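You operate a simulated robot arm through the tools that you are given. There is no shell and no other tool. Be economical: measure what you need, move in short steps, check, and stop when the job is done.

Carry out the task below with a simulated robot arm. There is one attempt and no reset: what you move stays moved.

Task
Stack the black spare pot from the top of the wooden bench on top of the red spare pot.

It is judged by the outcome, as a careful person would: the job done as asked, and still so three seconds after it is handed in. It fails if anything else is knocked over, pushed out of place, dropped, spilled or broken.

Robot
A 7-joint arm with a two-finger parallel gripper, fixed in place. Base frame: the origin is at the foot of the arm, x ahead of it, y to its left, z up; the work surface is at about z = 0. Lengths are in m, angles in degrees, forces in N, time in s.
With the tool pointing down near the work surface it reaches from about 0.24 to 0.62 m from the base axis. Its first joint turns from -66.0 to 66.0 degrees. Payload 2.6 kg.
The tool frame sits at the grasp point between the pads (the TCP): z along the fingers, y along the line on which they close. The tips reach 0.03 m beyond it. The gripper opens to 0.094 m. The fingers are 0.028 m wide and 0.01 m thick; the gripper's body (0.05 by 0.096 m) begins 0.055 m behind the TCP.
Orientation is that of the tool frame in the base frame, as a unit quaternion [x, y, z, w]. With the fingers straight down and closing along the base's y, the tool's x points along the base's -x, its y along +y and its z along -z.

Tools
- The arm moves only by the tool move_arm. Its argument "targets" is a list of rows, each a list of 7 numbers: the closure in counts, from 0 (fully open) to 255 (shut), then the shift along the base's x, y, z in cm, then the turn, a rotation vector about the base's x, y, z in degrees. In form: [[jaw, tx, ty, tz, rx, ry, rz], ...]. A call has 1 to 12 rows; each row is the pose to reach, as a shift and turn from the pose commanded when the call began. A row lasts 0.2 s, in which the tool goes at most 0.05 m and 8.6 degrees; a call with a longer step from one row to the next is refused whole, and so is a gripper value outside its range. Where a pose cannot be reached the arm comes as near as it can. A force on the tool above 40 N (or 10 N above the force at the start of the call, whichever is more), or a blocked arm, ends the call early, and 0.2 s more pass. The fingers move at their own pace (about 0.072 m/s each) and stop on an object; they squeeze with about 31 N. The grip force told is the motor's: it shows also when the fingers shut on nothing. Time passes only in rows, and 0.2 s behind the last, so rows that repeat a pose let the fingers close. The reply holds the time, the measured pose of the TCP, the force on the tool along the base axes, the opening and the grip force, in the units named above and with some noise.
- Cameras (640 x 400 px; columns grow to the right, rows downward): "scene" is fixed at [0.0366, 0.4356, 0.5566]; the picture's right is [-0.76, -0.65, 0.00], its down [-0.42, 0.49, -0.77] and it looks along [0.50, -0.58, -0.64] (base axes); focal length 220 px, centre (320, 200). "wrist" rides on the gripper at [-0.037, 0, -0.058] in the tool frame; the picture's right is [0.00, -1.00, 0.00], its down [0.97, 0.00, -0.24] and it looks along [0.24, 0.00, 0.97] (tool axes); focal length 218 px, centre (320, 200).
- grab_frame(camera): a new picture of that camera. No time passes.
- point_at(camera, pixels): for up to 12 pixels [column, row] of the newest picture of that camera ("zoom" is the newest enlarged one), the place [x, y, z] in the base frame of the surface seen there, good to about 0.002 m. No time passes.
- inspect(camera, box): a new picture of the part [left, top, right, bottom] of that camera's present view, enlarged. No time passes.
- close_job(): hands the job in; it is judged then, once.

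Work in short steps. Measure before you move; look again where a grasp or a placing could have gone wrong, and mend it. You have 60 turns and 22 pictures in all, those below and enlarged ones among them. Open the gripper and draw the arm clear of the work before you hand the job in, unless the task says otherwise; then end with one line.

The tools are called after ">>>" by a JSON object that holds its "fn" and its "kwargs". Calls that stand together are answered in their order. move_arm: Moves the arm, as the interface text tells. Its arguments: {"type":"object","properties":{"targets":{"type":"array"}},"required":["targets"]} The other tools are called the same way: grab_frame (camera) takes a picture; point_at (camera, pixels) gives the place of the surface under pixels of a picture; inspect (camera, box) takes an enlarged picture of a part of a camera's view; close_job () hands the job in.

At the start:

```text
time: 0.0
tool_pos: [0.2862, 0.2227, 0.3871]
tool_rot: [0.0, 1.0, 0.0, 0.001]
ft_force: [-0.9, -0.3, 0.3]
opening: 0.0941
finger_force: 0.1
```

scene: 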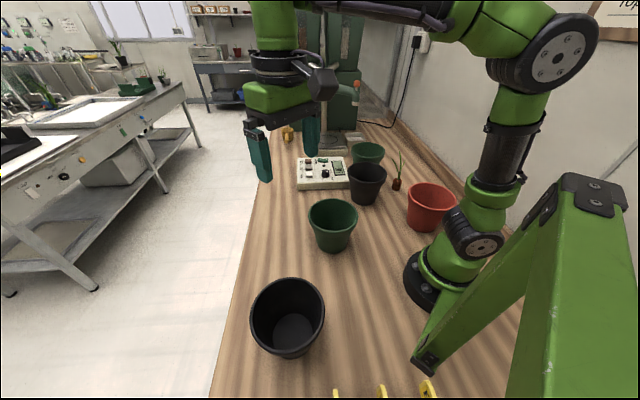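
wrist: 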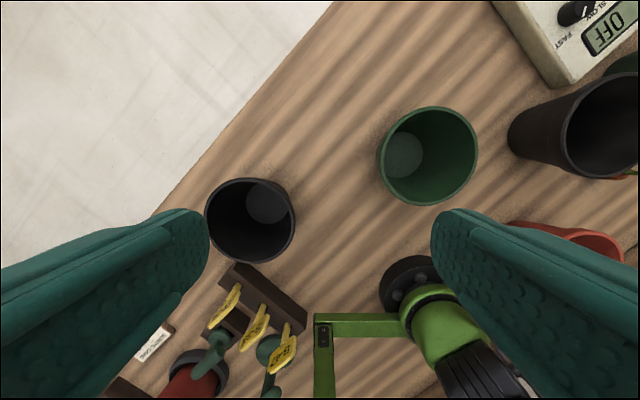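

The scene shows two black pots, at about (290,315) and (367,183), and a red pot at (430,205). I'll enlarge both areas to tell them apart before I measure.

>>> {"fn": "inspect", "kwargs": {"camera": "scene", "box": [280, 120, 480, 250]}}

>>> {"fn": "inspect", "kwargs": {"camera": "wrist", "box": [100, 160, 340, 400]}}

>>> {"fn": "point_at", "kwargs": {"camera": "scene", "pixels": [[290, 330], [252, 310], [324, 310], [290, 280], [285, 352], [367, 165], [367, 200], [349, 178], [386, 178], [368, 172]]}}

```text
3.08 times, centred on (380, 185) of scene
```

zoom: 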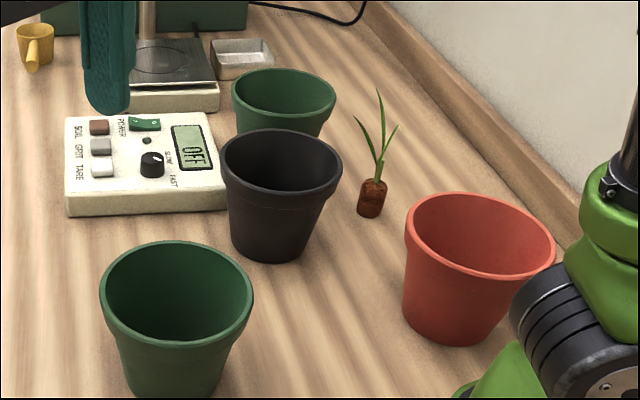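

```text
1.67 times, centred on (220, 280) of wrist
```

zoom: 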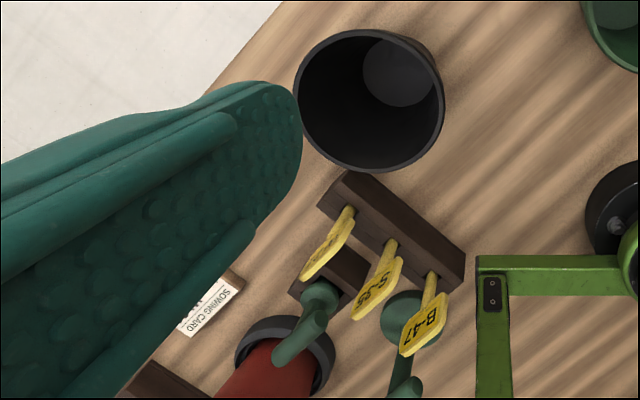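

```text
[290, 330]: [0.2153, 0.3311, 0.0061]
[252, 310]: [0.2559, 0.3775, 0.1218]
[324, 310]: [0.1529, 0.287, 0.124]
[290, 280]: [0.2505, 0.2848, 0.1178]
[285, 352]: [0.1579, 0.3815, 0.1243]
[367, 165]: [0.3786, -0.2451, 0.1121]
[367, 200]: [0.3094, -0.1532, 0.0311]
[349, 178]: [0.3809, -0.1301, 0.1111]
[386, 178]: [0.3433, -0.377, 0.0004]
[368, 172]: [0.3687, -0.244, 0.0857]
```

Both black pots seem to stand on the bench. The far one has a banded rim like the green and red pots, so I'll look closer at the near one and measure the red pot and the far one.

>>> {"fn": "inspect", "kwargs": {"camera": "scene", "box": [210, 260, 450, 400]}}

>>> {"fn": "point_at", "kwargs": {"camera": "scene", "pixels": [[432, 184], [408, 190], [456, 206], [430, 213], [432, 195], [430, 229], [420, 212], [351, 172], [366, 185], [384, 172], [367, 163], [366, 175]]}}

```text
2.67 times, centred on (330, 330) of scene
```

zoom: 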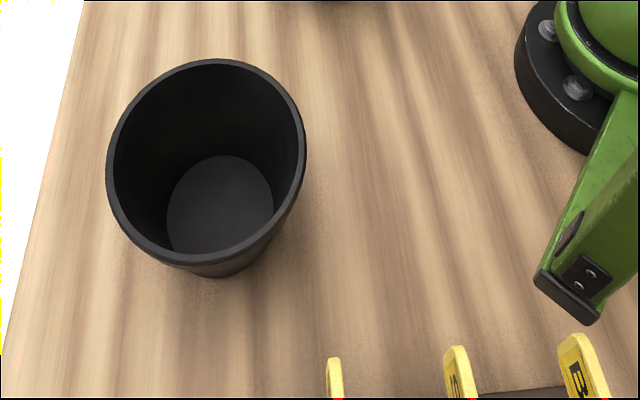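

```text
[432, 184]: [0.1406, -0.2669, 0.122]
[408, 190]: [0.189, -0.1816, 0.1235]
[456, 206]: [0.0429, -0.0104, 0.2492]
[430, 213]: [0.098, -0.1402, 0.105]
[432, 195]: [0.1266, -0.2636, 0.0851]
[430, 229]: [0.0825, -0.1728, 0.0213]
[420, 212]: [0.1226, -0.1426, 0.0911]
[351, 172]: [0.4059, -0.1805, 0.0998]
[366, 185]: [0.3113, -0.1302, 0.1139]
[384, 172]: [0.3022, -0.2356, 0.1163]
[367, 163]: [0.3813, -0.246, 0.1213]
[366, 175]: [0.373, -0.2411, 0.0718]
```

The near black pot at (290,318) is seen too steeply to tell whether it has a band. I'll move the wrist camera toward -y, staying high, to see both black pots from the side.

>>> {"fn": "move_arm", "kwargs": {"targets": [[0, 1, -4, 0, 0, 0, 0], [0, 2, -8, 0, 0, 0, 0], [0, 3, -12, 0, 0, 0, 0], [0, 4, -16, 0, 0, 0, 0], [0, 5, -20, 0, 0, 0, 0], [0, 6, -24, 0, 0, 0, 0]]}}

>>> {"fn": "grab_frame", "kwargs": {"camera": "wrist"}}

```text
time: 1.4
tool_pos: [0.3441, -0.0173, 0.3866]
tool_rot: [0.0, 1.0, 0.0, 0.0]
ft_force: [-1.4, 0.1, -0.7]
opening: 0.094
finger_force: 0.2
```

```text
16 pictures are left
```

wrist: 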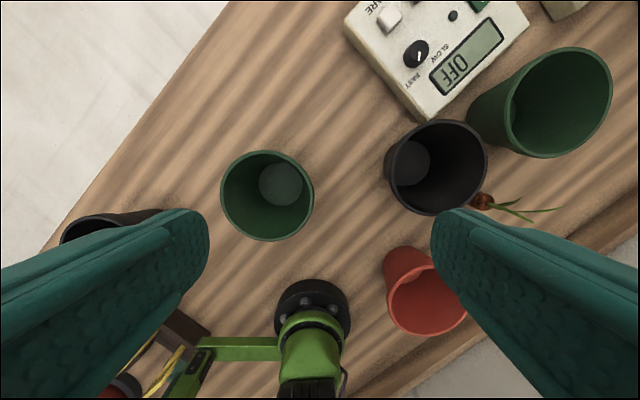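

The far black pot shows at (436,167) and the near one, partly hidden by a finger, at (110,222). I'll enlarge both.

>>> {"fn": "inspect", "kwargs": {"camera": "wrist", "box": [40, 180, 200, 280]}}

>>> {"fn": "inspect", "kwargs": {"camera": "wrist", "box": [360, 90, 520, 190]}}

```text
4.00 times, centred on (120, 230) of wrist
```

zoom: 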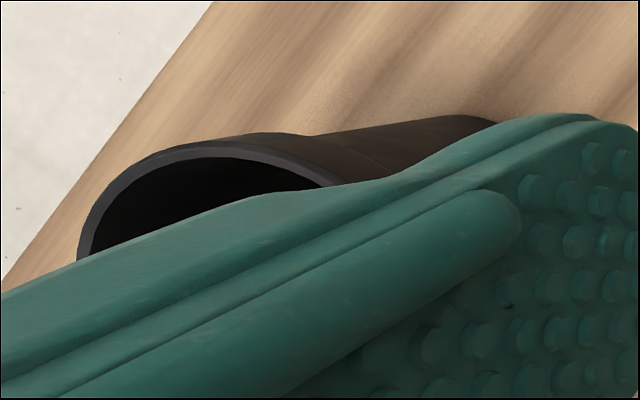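

```text
4.00 times, centred on (440, 140) of wrist
```

zoom: 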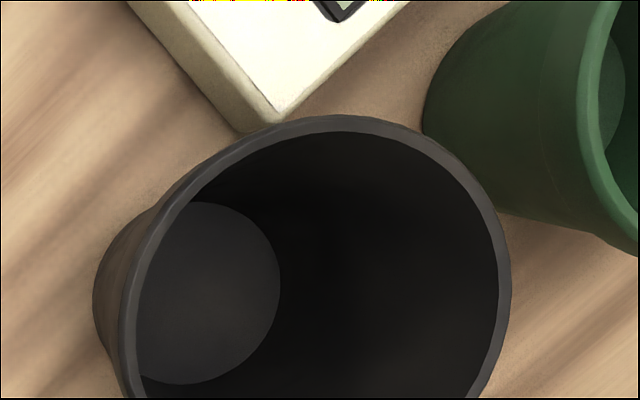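

Both black pots have the same band and look identical. I'll check the corner at -x, +y, where a red object with a dark collar was half visible, for any other pots that would settle which one is meant.

>>> {"fn": "move_arm", "kwargs": {"targets": [[0, -1, 4, 0, 0, 5, 0], [0, -2, 8, 0, 0, 10, 0], [0, -3, 12, 0, 0, 15, 0], [0, -4, 16, 0, 0, 20, 0], [0, -5, 20, 0, 0, 25, 0], [0, -6, 24, 0, 0, 30, 0]]}}

>>> {"fn": "grab_frame", "kwargs": {"camera": "wrist"}}

```text
time: 2.8
tool_pos: [0.2803, 0.1951, 0.3846]
tool_rot: [0.007, 0.97, -0.003, -0.243]
ft_force: [0.3, -0.2, 0.1]
opening: 0.0941
finger_force: 0.1
out of reach, approached as far as the arm can: row 6
```

```text
13 pictures are left
```

wrist: 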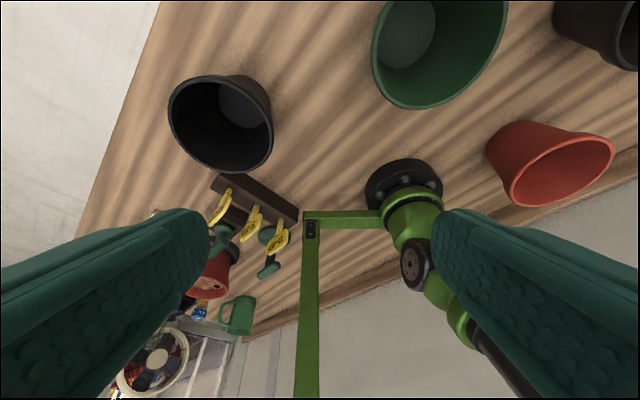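

A second red object appears at (212,275) behind the tag rack, so I'll enlarge it.

>>> {"fn": "inspect", "kwargs": {"camera": "wrist", "box": [120, 160, 320, 360]}}

>>> {"fn": "point_at", "kwargs": {"camera": "wrist", "pixels": [[212, 275], [216, 288], [230, 252], [238, 315], [172, 330]]}}

```text
2.00 times, centred on (220, 260) of wrist
```

zoom: 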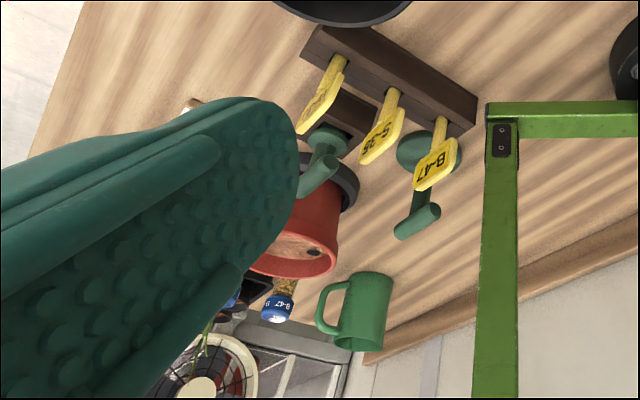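

```text
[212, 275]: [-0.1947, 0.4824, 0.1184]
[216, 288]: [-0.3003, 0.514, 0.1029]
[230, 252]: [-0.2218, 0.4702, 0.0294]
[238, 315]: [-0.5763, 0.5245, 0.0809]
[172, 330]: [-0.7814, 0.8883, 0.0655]
```

That second red pot sits at (-0.19, 0.48), planted on a saucer and out of reach, so the target is the empty red one near (0.12,-0.20). The two black pots look interchangeable and both stand on the bench. The near one stands free, so I'll take it, and I'll enlarge it and the red rim to measure them.

>>> {"fn": "inspect", "kwargs": {"camera": "wrist", "box": [140, 60, 300, 180]}}

```text
3.33 times, centred on (220, 120) of wrist
```

zoom: 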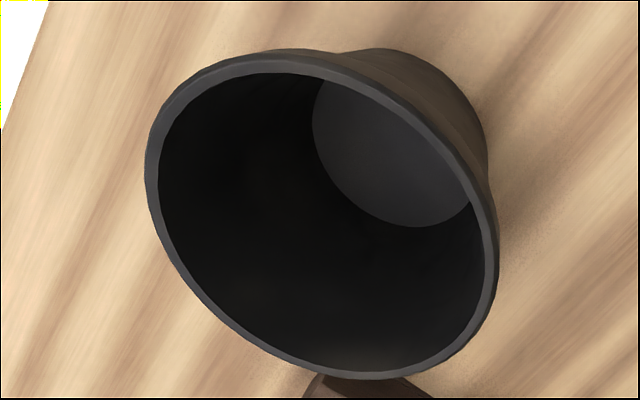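

The rim's top face is clear in the enlargement, so I'll measure points around it, plus the pot's floor.

>>> {"fn": "point_at", "kwargs": {"camera": "zoom", "pixels": [[151, 170], [200, 79], [280, 64], [370, 86], [448, 147], [487, 230], [482, 310], [440, 358], [360, 375], [250, 335], [180, 255], [400, 180]]}}

>>> {"fn": "inspect", "kwargs": {"camera": "wrist", "box": [470, 100, 640, 220]}}

```text
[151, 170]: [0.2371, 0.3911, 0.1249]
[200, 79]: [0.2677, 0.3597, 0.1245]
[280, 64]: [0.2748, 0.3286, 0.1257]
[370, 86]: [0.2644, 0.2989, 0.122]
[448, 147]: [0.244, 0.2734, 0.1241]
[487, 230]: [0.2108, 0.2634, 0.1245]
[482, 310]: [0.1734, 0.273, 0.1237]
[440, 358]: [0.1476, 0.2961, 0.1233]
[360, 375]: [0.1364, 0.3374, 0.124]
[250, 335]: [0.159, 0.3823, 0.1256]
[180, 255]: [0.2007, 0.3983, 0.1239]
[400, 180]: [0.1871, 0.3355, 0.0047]
```

```text
3.33 times, centred on (555, 160) of wrist
```

zoom: 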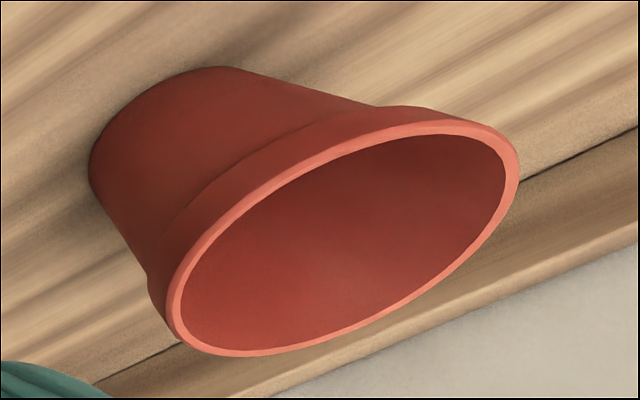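

The black rim's centre is (0.2056, 0.331), with a mid-rim radius of about 0.068 and its top at z 0.124. Next I'll measure the red rim and the step under its band.

>>> {"fn": "point_at", "kwargs": {"camera": "zoom", "pixels": [[175, 320], [185, 280], [230, 215], [300, 170], [370, 139], [440, 128], [490, 138], [514, 165], [505, 205], [380, 320], [260, 352], [330, 340]]}}

>>> {"fn": "point_at", "kwargs": {"camera": "scene", "pixels": [[425, 205], [425, 208], [425, 210], [425, 212], [425, 214], [425, 216], [425, 219], [425, 222], [425, 226], [425, 229]]}}

```text
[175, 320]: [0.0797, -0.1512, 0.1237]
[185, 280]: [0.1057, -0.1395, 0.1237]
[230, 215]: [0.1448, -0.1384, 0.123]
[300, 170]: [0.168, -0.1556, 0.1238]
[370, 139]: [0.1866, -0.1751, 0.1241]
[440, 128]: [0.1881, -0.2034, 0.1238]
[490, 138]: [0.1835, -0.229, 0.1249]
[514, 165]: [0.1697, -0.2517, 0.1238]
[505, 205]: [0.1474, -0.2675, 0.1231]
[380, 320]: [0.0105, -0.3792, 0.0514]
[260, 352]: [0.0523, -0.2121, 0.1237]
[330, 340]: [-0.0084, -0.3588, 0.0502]
```

```text
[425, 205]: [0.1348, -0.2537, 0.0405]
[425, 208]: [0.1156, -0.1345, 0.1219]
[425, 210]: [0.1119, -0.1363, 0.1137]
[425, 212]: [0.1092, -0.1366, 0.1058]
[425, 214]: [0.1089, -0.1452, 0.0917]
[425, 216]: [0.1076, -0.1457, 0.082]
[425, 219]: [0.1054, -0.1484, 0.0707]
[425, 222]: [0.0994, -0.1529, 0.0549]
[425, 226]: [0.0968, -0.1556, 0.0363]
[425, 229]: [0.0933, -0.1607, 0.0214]
```

Red's centre is (0.1205,-0.2038), its rim is at z 0.124, and its band is about 24 mm deep. Both pots are the same size, so a nested black rim should end near z 0.148. I'll grip the outer rim radially with the fingertips about 2 cm down, so first I'll undo the tilt and check the pose.

>>> {"fn": "move_arm", "kwargs": {"targets": [[0, 0, 0, 0, 0, -7.5, 0], [0, 0, 0, 0, 0, -15, 0], [0, 0, 0, 0, 0, -22.5, 0], [0, 0, 0, 0, 0, -30, 0], [0, 0, 0, 0, 0, -30, 0]]}}

```text
time: 4.0
tool_pos: [0.2789, 0.198, 0.3857]
tool_rot: [0.001, 1.0, 0.0, 0.001]
ft_force: [0.1, 0.5, 0.2]
opening: 0.0939
finger_force: 0.0
```

The tool is upright again at (0.279,0.198,0.386). Next I'll go above the black pot's outer rim at (0.241,0.389), turning -31.8° so the fingers close radially.

>>> {"fn": "move_arm", "kwargs": {"targets": [[0, -0.6, 3.2, 0, 0, 0, -5.3], [0, -1.25, 6.4, 0, 0, 0, -10.6], [0, -1.9, 9.6, 0, 0, 0, -15.9], [0, -2.5, 12.8, -2, 0, 0, -21.2], [0, -3.1, 16, -5, 0, 0, -26.5], [0, -3.75, 19.1, -8, 0, 0, -31.8], [0, -3.75, 19.1, -11, 0, 0, -31.8], [0, -3.75, 19.1, -11, 0, 0, -31.8]]}}

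>>> {"fn": "grab_frame", "kwargs": {"camera": "wrist"}}

```text
time: 5.8
tool_pos: [0.2428, 0.3923, 0.279]
tool_rot: [0.274, 0.962, 0.0, 0.0]
ft_force: [0.5, 0.3, 0.7]
opening: 0.0939
finger_force: 0.0
```

```text
9 pictures are left
```

wrist: 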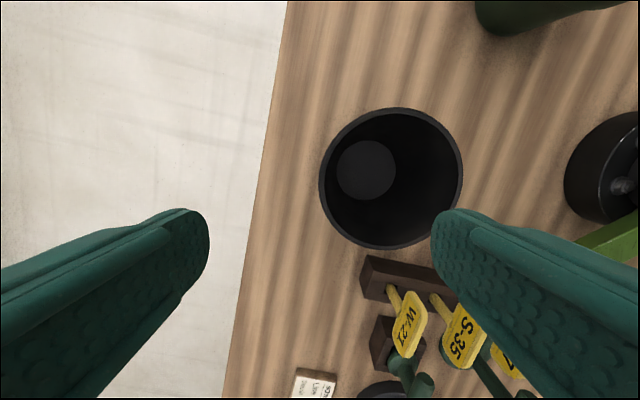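

The rim's outer edge at (322,178) lies under the TCP column of 320, and the reading is about 4 mm too far out. I'll correct that and go down to z 0.134, leaving the tips 2 cm below the rim.

>>> {"fn": "move_arm", "kwargs": {"targets": [[0, -0.14, -0.35, -3.5, 0, 0, 0], [0, -0.14, -0.35, -7, 0, 0, 0], [0, -0.14, -0.35, -10, 0, 0, 0], [0, -0.14, -0.35, -12.5, 0, 0, 0], [0, -0.14, -0.35, -14.3, 0, 0, 0], [0, -0.14, -0.35, -14.3, 0, 0, 0]]}}

>>> {"fn": "grab_frame", "kwargs": {"camera": "scene"}}

```text
time: 7.2
tool_pos: [0.2393, 0.3858, 0.1338]
tool_rot: [0.274, 0.962, 0.0, 0.0]
ft_force: [0.2, 0.2, 0.1]
opening: 0.0942
finger_force: 0.1
```

```text
8 pictures are left
```

scene: 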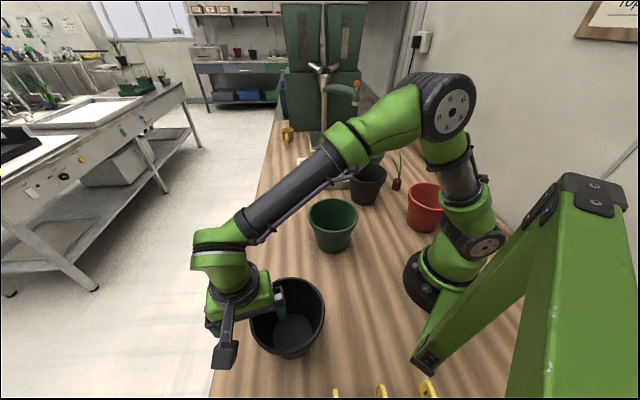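

The fingers straddle the rim, with the TCP about 4 mm inside mid-rim. I'll shift outward by that much and close.

>>> {"fn": "move_arm", "kwargs": {"targets": [[0, 0.2, 0.31, 0, 0, 0, 0], [100, 0.2, 0.31, 0, 0, 0, 0], [200, 0.2, 0.31, 0, 0, 0, 0], [255, 0.2, 0.31, 0, 0, 0, 0], [255, 0.2, 0.31, 0, 0, 0, 0], [255, 0.2, 0.31, 0, 0, 0, 0], [255, 0.2, 0.31, 0, 0, 0, 0], [255, 0.2, 0.31, 0, 0, 0, 0]]}}

```text
time: 9.0
tool_pos: [0.2414, 0.3897, 0.1347]
tool_rot: [0.275, 0.962, 0.0, 0.0]
ft_force: [-2.6, -1.0, 6.3]
opening: 0.0098
finger_force: 31.0
```

The fingers hold the rim with a 9.8 mm opening and 31 N. I'll lift it straight up and check.

>>> {"fn": "move_arm", "kwargs": {"targets": [[255, 0, 0, 1, 0, 0, 0], [255, 0, 0, 3, 0, 0, 0], [255, 0, 0, 6, 0, 0, 0], [255, 0, 0, 10, 0, 0, 0], [255, 0, 0, 14, 0, 0, 0], [255, 0, 0, 18, 0, 0, 0], [255, 0, 0, 20, 0, 0, 0], [255, 0, 0, 20, 0, 0, 0]]}}

>>> {"fn": "grab_frame", "kwargs": {"camera": "scene"}}

```text
time: 10.8
tool_pos: [0.2415, 0.3913, 0.3333]
tool_rot: [0.274, 0.962, -0.001, 0.0]
ft_force: [-1.3, 0.0, -0.3]
opening: 0.0
finger_force: 30.9
```

```text
7 pictures are left
```

scene: 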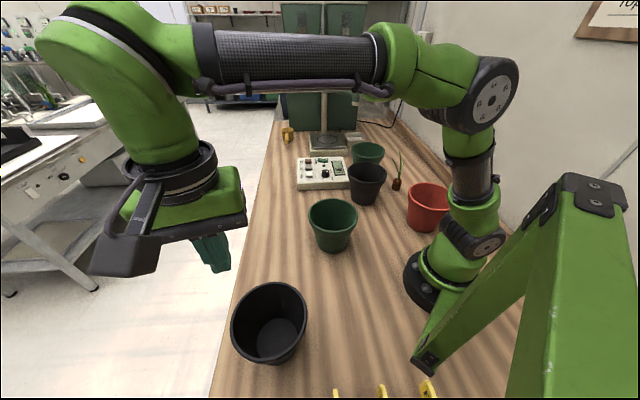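

The fingers shut on nothing (opening 0.0). The flared wall slipped out, and the pot still stands upright but has shifted to (270,322). I'll measure where it is now, then regrip deeper with the fingers tilted to match the wall.

>>> {"fn": "inspect", "kwargs": {"camera": "scene", "box": [200, 265, 340, 385]}}

```text
3.33 times, centred on (270, 325) of scene
```

zoom: 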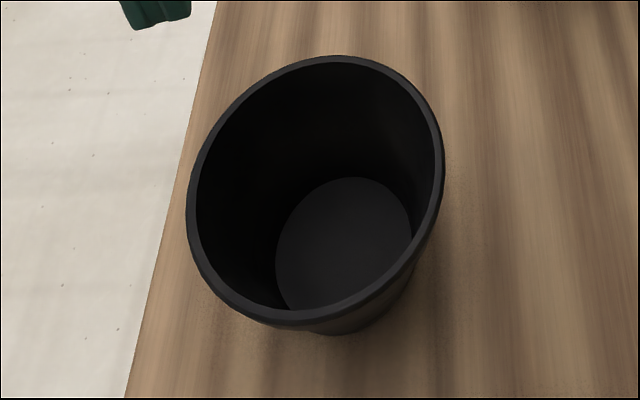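

The pot stands upright inside the bench edge. I'll measure its rim, and sample the inner wall and floor to get the wall's slope.

>>> {"fn": "point_at", "kwargs": {"camera": "zoom", "pixels": [[191, 200], [225, 115], [335, 60], [425, 115], [440, 180], [405, 270], [290, 320], [215, 275], [345, 70], [345, 100], [345, 140], [345, 172]]}}

>>> {"fn": "point_at", "kwargs": {"camera": "scene", "pixels": [[238, 290], [234, 310], [225, 340]]}}

```text
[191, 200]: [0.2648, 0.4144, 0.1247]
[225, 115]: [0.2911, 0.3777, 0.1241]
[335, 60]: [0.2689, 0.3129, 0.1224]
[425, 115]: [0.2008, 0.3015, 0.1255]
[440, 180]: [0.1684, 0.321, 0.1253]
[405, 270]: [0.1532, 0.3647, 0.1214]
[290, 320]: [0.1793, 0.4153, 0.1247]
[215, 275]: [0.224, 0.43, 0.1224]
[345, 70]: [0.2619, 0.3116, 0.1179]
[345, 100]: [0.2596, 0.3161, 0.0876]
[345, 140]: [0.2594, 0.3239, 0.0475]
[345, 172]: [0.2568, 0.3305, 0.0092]
```

```text
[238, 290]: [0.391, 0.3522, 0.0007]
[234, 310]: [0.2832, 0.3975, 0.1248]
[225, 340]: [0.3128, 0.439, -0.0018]
```

The pot's centre is now (0.222,0.364), still upright, with an inner wall slope of about 9°. I'll open, tilt the fingers 8° to follow the wall, and stop above the outer rim point at (0.2575,0.422).

>>> {"fn": "move_arm", "kwargs": {"targets": [[0, 0.8, 1.5, 0, -3.4, 2.1, 0], [0, 1.6, 3.07, 0, -6.8, 4.2, 0], [0, 1.6, 3.07, -3, -6.8, 4.2, 0], [0, 1.6, 3.07, -7, -6.8, 4.2, 0], [0, 1.6, 3.07, -11, -6.8, 4.2, 0], [0, 1.6, 3.07, -14, -6.8, 4.2, 0], [0, 1.6, 3.07, -14, -6.8, 4.2, 0]]}}

```text
time: 12.4
tool_pos: [0.2578, 0.4223, 0.1926]
tool_rot: [0.273, 0.96, -0.067, -0.019]
ft_force: [0.4, -0.1, 0.0]
opening: 0.094
finger_force: 0.0
```

The pose is right, (0.258,0.422) with the tips leaning inward. I'll go down to rim level, z 0.125, and close there.

>>> {"fn": "move_arm", "kwargs": {"targets": [[0, 0, 0, -2.5, 0, 0, 0], [0, 0, 0, -5, 0, 0, 0], [0, 0, 0, -6.7, 0, 0, 0], [0, 0, 0, -6.7, 0, 0, 0], [120, 0, 0, -6.7, 0, 0, 0], [200, 0, 0, -6.7, 0, 0, 0], [200, 0, 0, -6.7, 0, 0, 0], [200, 0, 0, -6.7, 0, 0, 0]]}}

>>> {"fn": "grab_frame", "kwargs": {"camera": "wrist"}}

```text
time: 14.2
tool_pos: [0.2571, 0.4235, 0.1266]
tool_rot: [0.273, 0.959, -0.067, -0.019]
ft_force: [0.2, 0.0, -0.3]
opening: 0.0202
finger_force: 0.1
```

```text
5 pictures are left
```

wrist: 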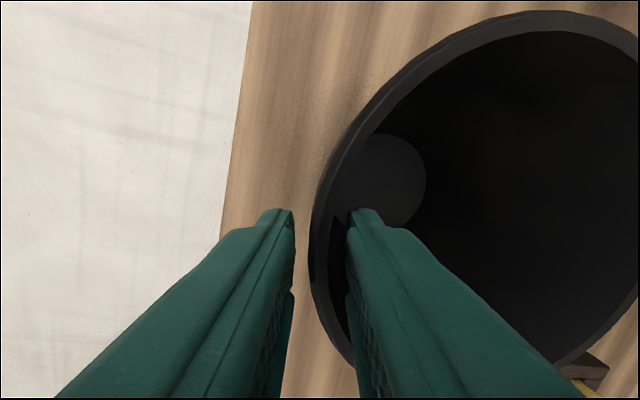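

The fingers straddle the rim cleanly, with the wall between the tips at about (318,230). I'll close fully, lift 1 cm, and read the grip.

>>> {"fn": "move_arm", "kwargs": {"targets": [[255, 0, 0, -0.5, 0, 0, 0], [255, 0, 0, -0.5, 0, 0, 0], [255, 0, 0, -0.5, 0, 0, 0], [255, 0, 0, -0.5, 0, 0, 0], [255, 0, 0, -0.5, 0, 0, 0], [255, 0, 0, 0, 0, 0, 0], [255, 0, 0, 0.5, 0, 0, 0], [255, 0, 0, 0.5, 0, 0, 0], [255, 0, 0, 0.5, 0, 0, 0]]}}

```text
time: 16.2
tool_pos: [0.2566, 0.4214, 0.1308]
tool_rot: [0.274, 0.959, -0.068, -0.019]
ft_force: [0.3, -0.9, -0.7]
opening: 0.0092
finger_force: 31.2
```

The opening holds at 9.2 mm after a 1 cm lift. I'll raise it slowly another 6 cm and check again.

>>> {"fn": "move_arm", "kwargs": {"targets": [[255, 0, 0, 0.7, 0, 0, 0], [255, 0, 0, 1.5, 0, 0, 0], [255, 0, 0, 2.5, 0, 0, 0], [255, 0, 0, 3.5, 0, 0, 0], [255, 0, 0, 4.5, 0, 0, 0], [255, 0, 0, 5.3, 0, 0, 0], [255, 0, 0, 6, 0, 0, 0], [255, 0, 0, 6, 0, 0, 0]]}}

>>> {"fn": "grab_frame", "kwargs": {"camera": "scene"}}

```text
time: 18.0
tool_pos: [0.2562, 0.4197, 0.1904]
tool_rot: [0.273, 0.959, -0.067, -0.018]
ft_force: [0.1, -0.5, -1.4]
opening: 0.0093
finger_force: 31.1
```

```text
4 pictures are left
```

scene: 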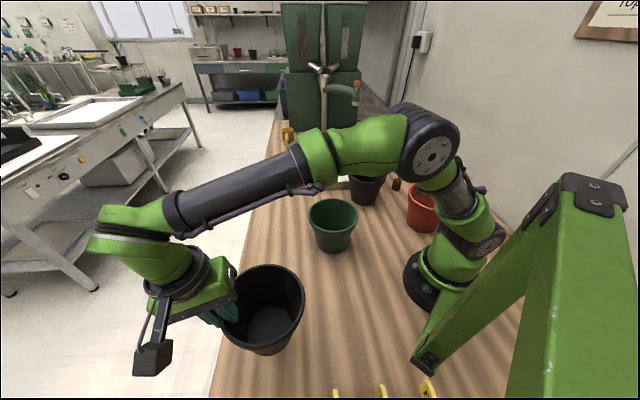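

The pot is held off the bench, with about 1 N of load. I'll measure its rim to get its tilt and its offset from the TCP.

>>> {"fn": "point_at", "kwargs": {"camera": "scene", "pixels": [[268, 266], [285, 271], [297, 280], [303, 292], [301, 310], [292, 326], [278, 339], [262, 345], [245, 343], [244, 274], [268, 320], [255, 268]]}}

```text
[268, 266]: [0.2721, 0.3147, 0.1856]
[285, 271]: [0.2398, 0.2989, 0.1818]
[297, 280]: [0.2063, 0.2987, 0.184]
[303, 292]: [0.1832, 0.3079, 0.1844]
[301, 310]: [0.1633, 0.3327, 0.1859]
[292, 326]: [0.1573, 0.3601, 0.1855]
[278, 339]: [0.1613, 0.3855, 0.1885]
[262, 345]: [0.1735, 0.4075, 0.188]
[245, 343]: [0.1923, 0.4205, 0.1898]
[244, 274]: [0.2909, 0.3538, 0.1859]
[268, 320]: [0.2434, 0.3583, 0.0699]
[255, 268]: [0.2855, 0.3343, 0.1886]
```

The pot hangs nearly level, with its rim centre at (0.2233,0.3605), 67.7 mm from the TCP at 60.9°, and its rim 4 mm below TCP height. I'll raise it and pull it in before swinging round.

>>> {"fn": "move_arm", "kwargs": {"targets": [[255, -0.2, -0.3, 1.5, 0, 0, 0], [255, -0.8, -1.3, 4, 0, 0, 0], [255, -1.5, -2.5, 6.5, 0, 0, 0], [255, -2.2, -3.7, 9, 0, 0, 0], [255, -2.9, -4.9, 11.5, 0, 0, 0], [255, -3.5, -5.8, 13.5, 0, 0, 0], [255, -3.7, -6.1, 14, 0, 0, 0], [255, -3.7, -6.1, 14, 0, 0, 0]]}}

>>> {"fn": "move_arm", "kwargs": {"targets": [[255, 3.27, -2.21, 0, 0, 0, -5.38], [255, 6.31, -4.71, 0, 0, 0, -10.76], [255, 9.11, -7.5, 0, 0, 0, -16.14], [255, 11.63, -10.53, 0, 0, 0, -21.52], [255, 13.85, -13.78, 0, 0, 0, -26.9], [255, 15.77, -17.23, 0, 0, 0, -32.28], [255, 17.35, -20.84, 0, 0, 0, -37.66], [255, 18.58, -24.58, 0, 0, 0, -43.04], [255, 19.46, -28.43, 0, 0, 0, -48.42], [255, 19.97, -32.34, 0, 0, 0, -53.8], [255, 20.12, -36.28, 0, 0, 0, -59.18]]}}

```text
time: 19.8
tool_pos: [0.2213, 0.3595, 0.3319]
tool_rot: [0.274, 0.959, -0.067, -0.018]
ft_force: [0.2, 0.0, -0.3]
opening: 0.0094
finger_force: 30.6
```

```text
time: 22.2
tool_pos: [0.4195, -0.0036, 0.3314]
tool_rot: [0.712, 0.699, -0.049, -0.05]
ft_force: [0.2, 0.5, -1.2]
opening: 0.0092
finger_force: 30.7
```

The grip is steady at 9.2 mm and the yaw is as planned. I'll carry on the swing toward the red pot, still high.

>>> {"fn": "move_arm", "kwargs": {"targets": [[255, -0.72, -3.86, 0, 0, 0, -5.38], [255, -1.78, -7.56, 0, 0, 0, -10.76], [255, -3.17, -11.11, 0, 0, 0, -16.14], [255, -4.87, -14.47, 0, 0, 0, -21.52], [255, -6.85, -17.61, 0, 0, 0, -26.9], [255, -9.09, -20.52, 0, 0, 0, -32.28], [255, -11.56, -23.17, 0, 0, 0, -37.66], [255, -14.24, -25.55, 0, 0, 0, -43.04], [255, -17.09, -27.63, 0, 0, 0, -48.42], [255, -20.09, -29.41, 0, 0, 0, -53.8], [255, -23.2, -30.89, 0, 0, 0, -59.2], [255, -23.2, -30.89, 0, 0, 0, -59.2]]}}

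```text
time: 24.8
tool_pos: [0.191, -0.312, 0.3305]
tool_rot: [0.964, 0.255, -0.018, -0.068]
ft_force: [0.7, 0.4, -1.0]
opening: 0.0093
finger_force: 30.9
```

The pot is still held, with the TCP at (0.191,-0.312). I'll bring it over the red pot, TCP (0.157,-0.261), and look.

>>> {"fn": "move_arm", "kwargs": {"targets": [[255, -1.1, 1.7, 0, 0, 0, 0], [255, -2.3, 3.4, 0, 0, 0, 0], [255, -3.41, 5.11, 0, 0, 0, 0], [255, -3.41, 5.11, -2, 0, 0, 0], [255, -3.41, 5.11, -4, 0, 0, 0], [255, -3.41, 5.11, -4, 0, 0, 0]]}}

>>> {"fn": "grab_frame", "kwargs": {"camera": "scene"}}

```text
time: 26.2
tool_pos: [0.1556, -0.2628, 0.2902]
tool_rot: [0.964, 0.256, -0.019, -0.067]
ft_force: [-0.5, -0.4, 0.1]
opening: 0.0095
finger_force: 31.1
```

```text
3 pictures are left
```

scene: 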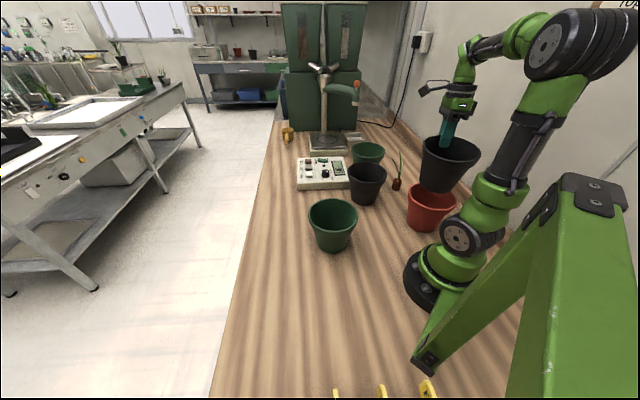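

The black pot hangs over the red one at (450,160). I'll measure its rim and body to verify centring before I lower it.

>>> {"fn": "point_at", "kwargs": {"camera": "scene", "pixels": [[422, 142], [426, 149], [434, 156], [444, 161], [455, 163], [467, 163], [476, 160], [478, 153], [470, 142], [438, 137], [410, 190], [440, 189]]}}

```text
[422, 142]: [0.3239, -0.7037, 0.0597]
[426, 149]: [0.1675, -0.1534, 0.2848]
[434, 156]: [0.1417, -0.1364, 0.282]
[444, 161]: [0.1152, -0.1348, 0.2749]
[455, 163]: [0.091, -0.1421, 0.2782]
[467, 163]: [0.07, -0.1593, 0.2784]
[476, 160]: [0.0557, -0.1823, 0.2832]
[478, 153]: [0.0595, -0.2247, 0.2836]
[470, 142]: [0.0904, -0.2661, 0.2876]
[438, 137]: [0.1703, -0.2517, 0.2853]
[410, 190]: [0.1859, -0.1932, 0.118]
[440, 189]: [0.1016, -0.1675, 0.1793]
```

The rim's centre is about (0.1195,-0.203), within 1–2 mm of the red pot's centre, and the pot is level. I'll lower it slowly into the red pot, stopping at TCP z 0.165.

>>> {"fn": "move_arm", "kwargs": {"targets": [[255, 0.05, 0, -2, 0, 0, 0], [255, 0.1, 0, -4, 0, 0, 0], [255, 0.1, 0, -6, 0, 0, 0], [255, 0.1, 0, -7.5, 0, 0, 0], [255, 0.1, 0, -9, 0, 0, 0], [255, 0.1, 0, -10, 0, 0, 0], [255, 0.1, 0, -11, 0, 0, 0], [255, 0.1, 0, -12, 0, 0, 0], [255, 0.1, 0, -12.5, 0, 0, 0], [255, 0.1, 0, -12.5, 0, 0, 0]]}}

```text
time: 28.4
tool_pos: [0.1569, -0.2618, 0.1668]
tool_rot: [0.964, 0.257, -0.017, -0.066]
ft_force: [7.4, -3.0, 23.8]
opening: 0.0094
finger_force: 31.2
```

A 24 N upward force shows the black pot is already touching at TCP z 0.167. I'll ease up 3 mm and look closely.

>>> {"fn": "move_arm", "kwargs": {"targets": [[255, 0, 0, 0.3, 0, 0, 0], [255, 0, 0, 0.3, 0, 0, 0]]}}

>>> {"fn": "inspect", "kwargs": {"camera": "scene", "box": [380, 140, 500, 240]}}

```text
time: 29.0
tool_pos: [0.155, -0.2616, 0.1671]
tool_rot: [0.964, 0.257, -0.019, -0.069]
ft_force: [-1.1, -0.2, -0.3]
opening: 0.0093
finger_force: 31.3
```

```text
4.00 times, centred on (440, 190) of scene
```

zoom: 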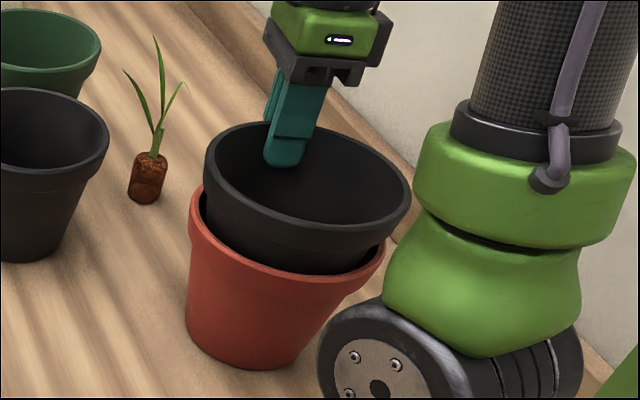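

Black sits inside red, but it looks displaced sideways at the far left. I'll measure both rims in this enlargement.

>>> {"fn": "point_at", "kwargs": {"camera": "zoom", "pixels": [[209, 165], [222, 195], [255, 217], [300, 230], [350, 232], [390, 220], [408, 192], [193, 205], [203, 240], [245, 268], [300, 283], [381, 255]]}}

```text
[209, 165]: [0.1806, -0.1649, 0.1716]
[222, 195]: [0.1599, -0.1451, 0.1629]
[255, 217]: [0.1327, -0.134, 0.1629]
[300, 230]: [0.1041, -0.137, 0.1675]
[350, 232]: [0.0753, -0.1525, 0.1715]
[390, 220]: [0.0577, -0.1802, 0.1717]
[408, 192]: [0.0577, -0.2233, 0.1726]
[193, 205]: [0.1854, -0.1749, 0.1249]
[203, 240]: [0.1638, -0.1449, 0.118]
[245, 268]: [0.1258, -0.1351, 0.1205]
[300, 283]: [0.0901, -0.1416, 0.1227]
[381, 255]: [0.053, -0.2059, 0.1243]
```

The rims are concentric within about 2 mm and level, with black's rim at z 0.172 and the tips clear above red. The remaining gap is small, so I'll open partway and let black settle, then draw straight up.

>>> {"fn": "move_arm", "kwargs": {"targets": [[200, 0, 0, 0, 0, 0, 0], [150, 0, 0, 0, 0, 0, 0], [130, 0, 0, 0, 0, 0, 0], [130, 0, 0, 0, 0, 0, 0], [130, 0, 0, 0, 0, 0, 0], [130, 0, 0, 2, 0, 0, 0], [130, 0, 0, 5, 0, 0, 0], [130, 0, 0, 9, 0, 0, 0], [130, 0, 0, 13, 0, 0, 0], [130, 0, 0, 17, 0, 0, 0], [130, 0, 0, 17, 0, 0, 0]]}}

>>> {"fn": "inspect", "kwargs": {"camera": "scene", "box": [380, 140, 500, 240]}}

```text
time: 31.4
tool_pos: [0.1571, -0.2605, 0.34]
tool_rot: [0.964, 0.256, -0.019, -0.067]
ft_force: [0.4, -0.3, 0.1]
opening: 0.0461
finger_force: 0.1
```

```text
4.00 times, centred on (440, 190) of scene
```

zoom: 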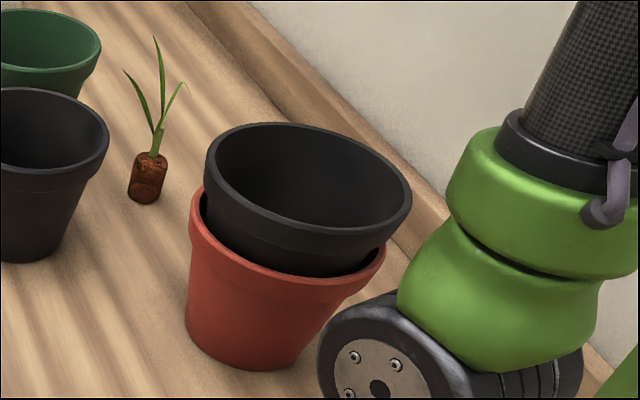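

Black stayed where it was on release, so it rests on its nested wall. I'll check that its rim is level and that the red rim hasn't moved.

>>> {"fn": "point_at", "kwargs": {"camera": "zoom", "pixels": [[210, 165], [222, 194], [255, 216], [300, 231], [350, 234], [392, 218], [408, 196], [380, 160], [300, 128], [240, 130], [194, 205], [381, 255]]}}

```text
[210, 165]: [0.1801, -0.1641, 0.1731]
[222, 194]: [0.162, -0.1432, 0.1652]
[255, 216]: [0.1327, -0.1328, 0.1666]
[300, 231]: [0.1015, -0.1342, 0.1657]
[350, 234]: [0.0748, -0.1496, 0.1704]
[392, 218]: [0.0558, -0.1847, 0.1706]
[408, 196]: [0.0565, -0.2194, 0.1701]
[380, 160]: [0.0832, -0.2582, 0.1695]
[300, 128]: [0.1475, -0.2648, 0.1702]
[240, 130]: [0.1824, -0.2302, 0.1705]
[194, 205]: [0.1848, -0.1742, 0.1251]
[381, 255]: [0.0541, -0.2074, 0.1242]
```

The rim is level all round (z about 0.170–0.173) and concentric with the undisturbed red rim, so the stack is stable. I'll open fully and draw the arm aside.

>>> {"fn": "move_arm", "kwargs": {"targets": [[0, 2, -1, 1, 0, 0, 0], [0, 5, 0, 2, 0, 0, 0], [0, 8, 2, 3, 0, 0, 0], [0, 11, 5, 4, 0, 0, 0], [0, 14, 8, 4, 0, 0, 0], [0, 17, 12, 4, 0, 0, 0], [0, 19, 16, 4, 0, 0, 0], [0, 19, 16, 4, 0, 0, 0]]}}

>>> {"fn": "grab_frame", "kwargs": {"camera": "scene"}}

```text
time: 33.2
tool_pos: [0.3482, -0.1003, 0.3794]
tool_rot: [0.964, 0.257, -0.018, -0.067]
ft_force: [0.3, 1.0, 0.1]
opening: 0.0942
finger_force: 0.1
```

```text
0 pictures are left
```

scene: 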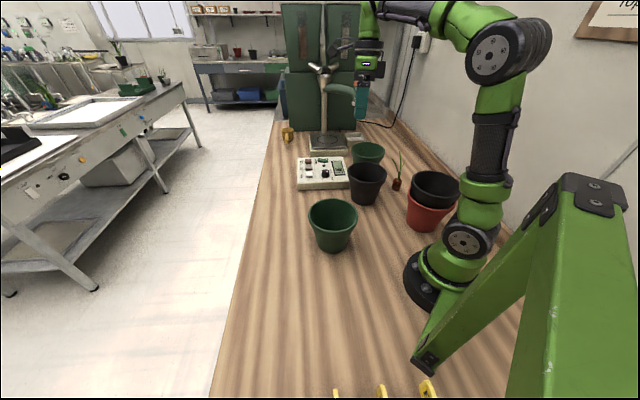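

The black pot sits in the red one at (433,195), everything else is in place, and the arm is clear with the gripper open. I'm handing the job in.

>>> {"fn": "close_job", "kwargs": {}}

```text
The job is handed in.
```

The black spare pot is stacked, level and centred, on the red spare pot; two matching black pots stood on the bench, and I took the free-standing one (the first grip slipped and slid it about 4 cm before the second held).
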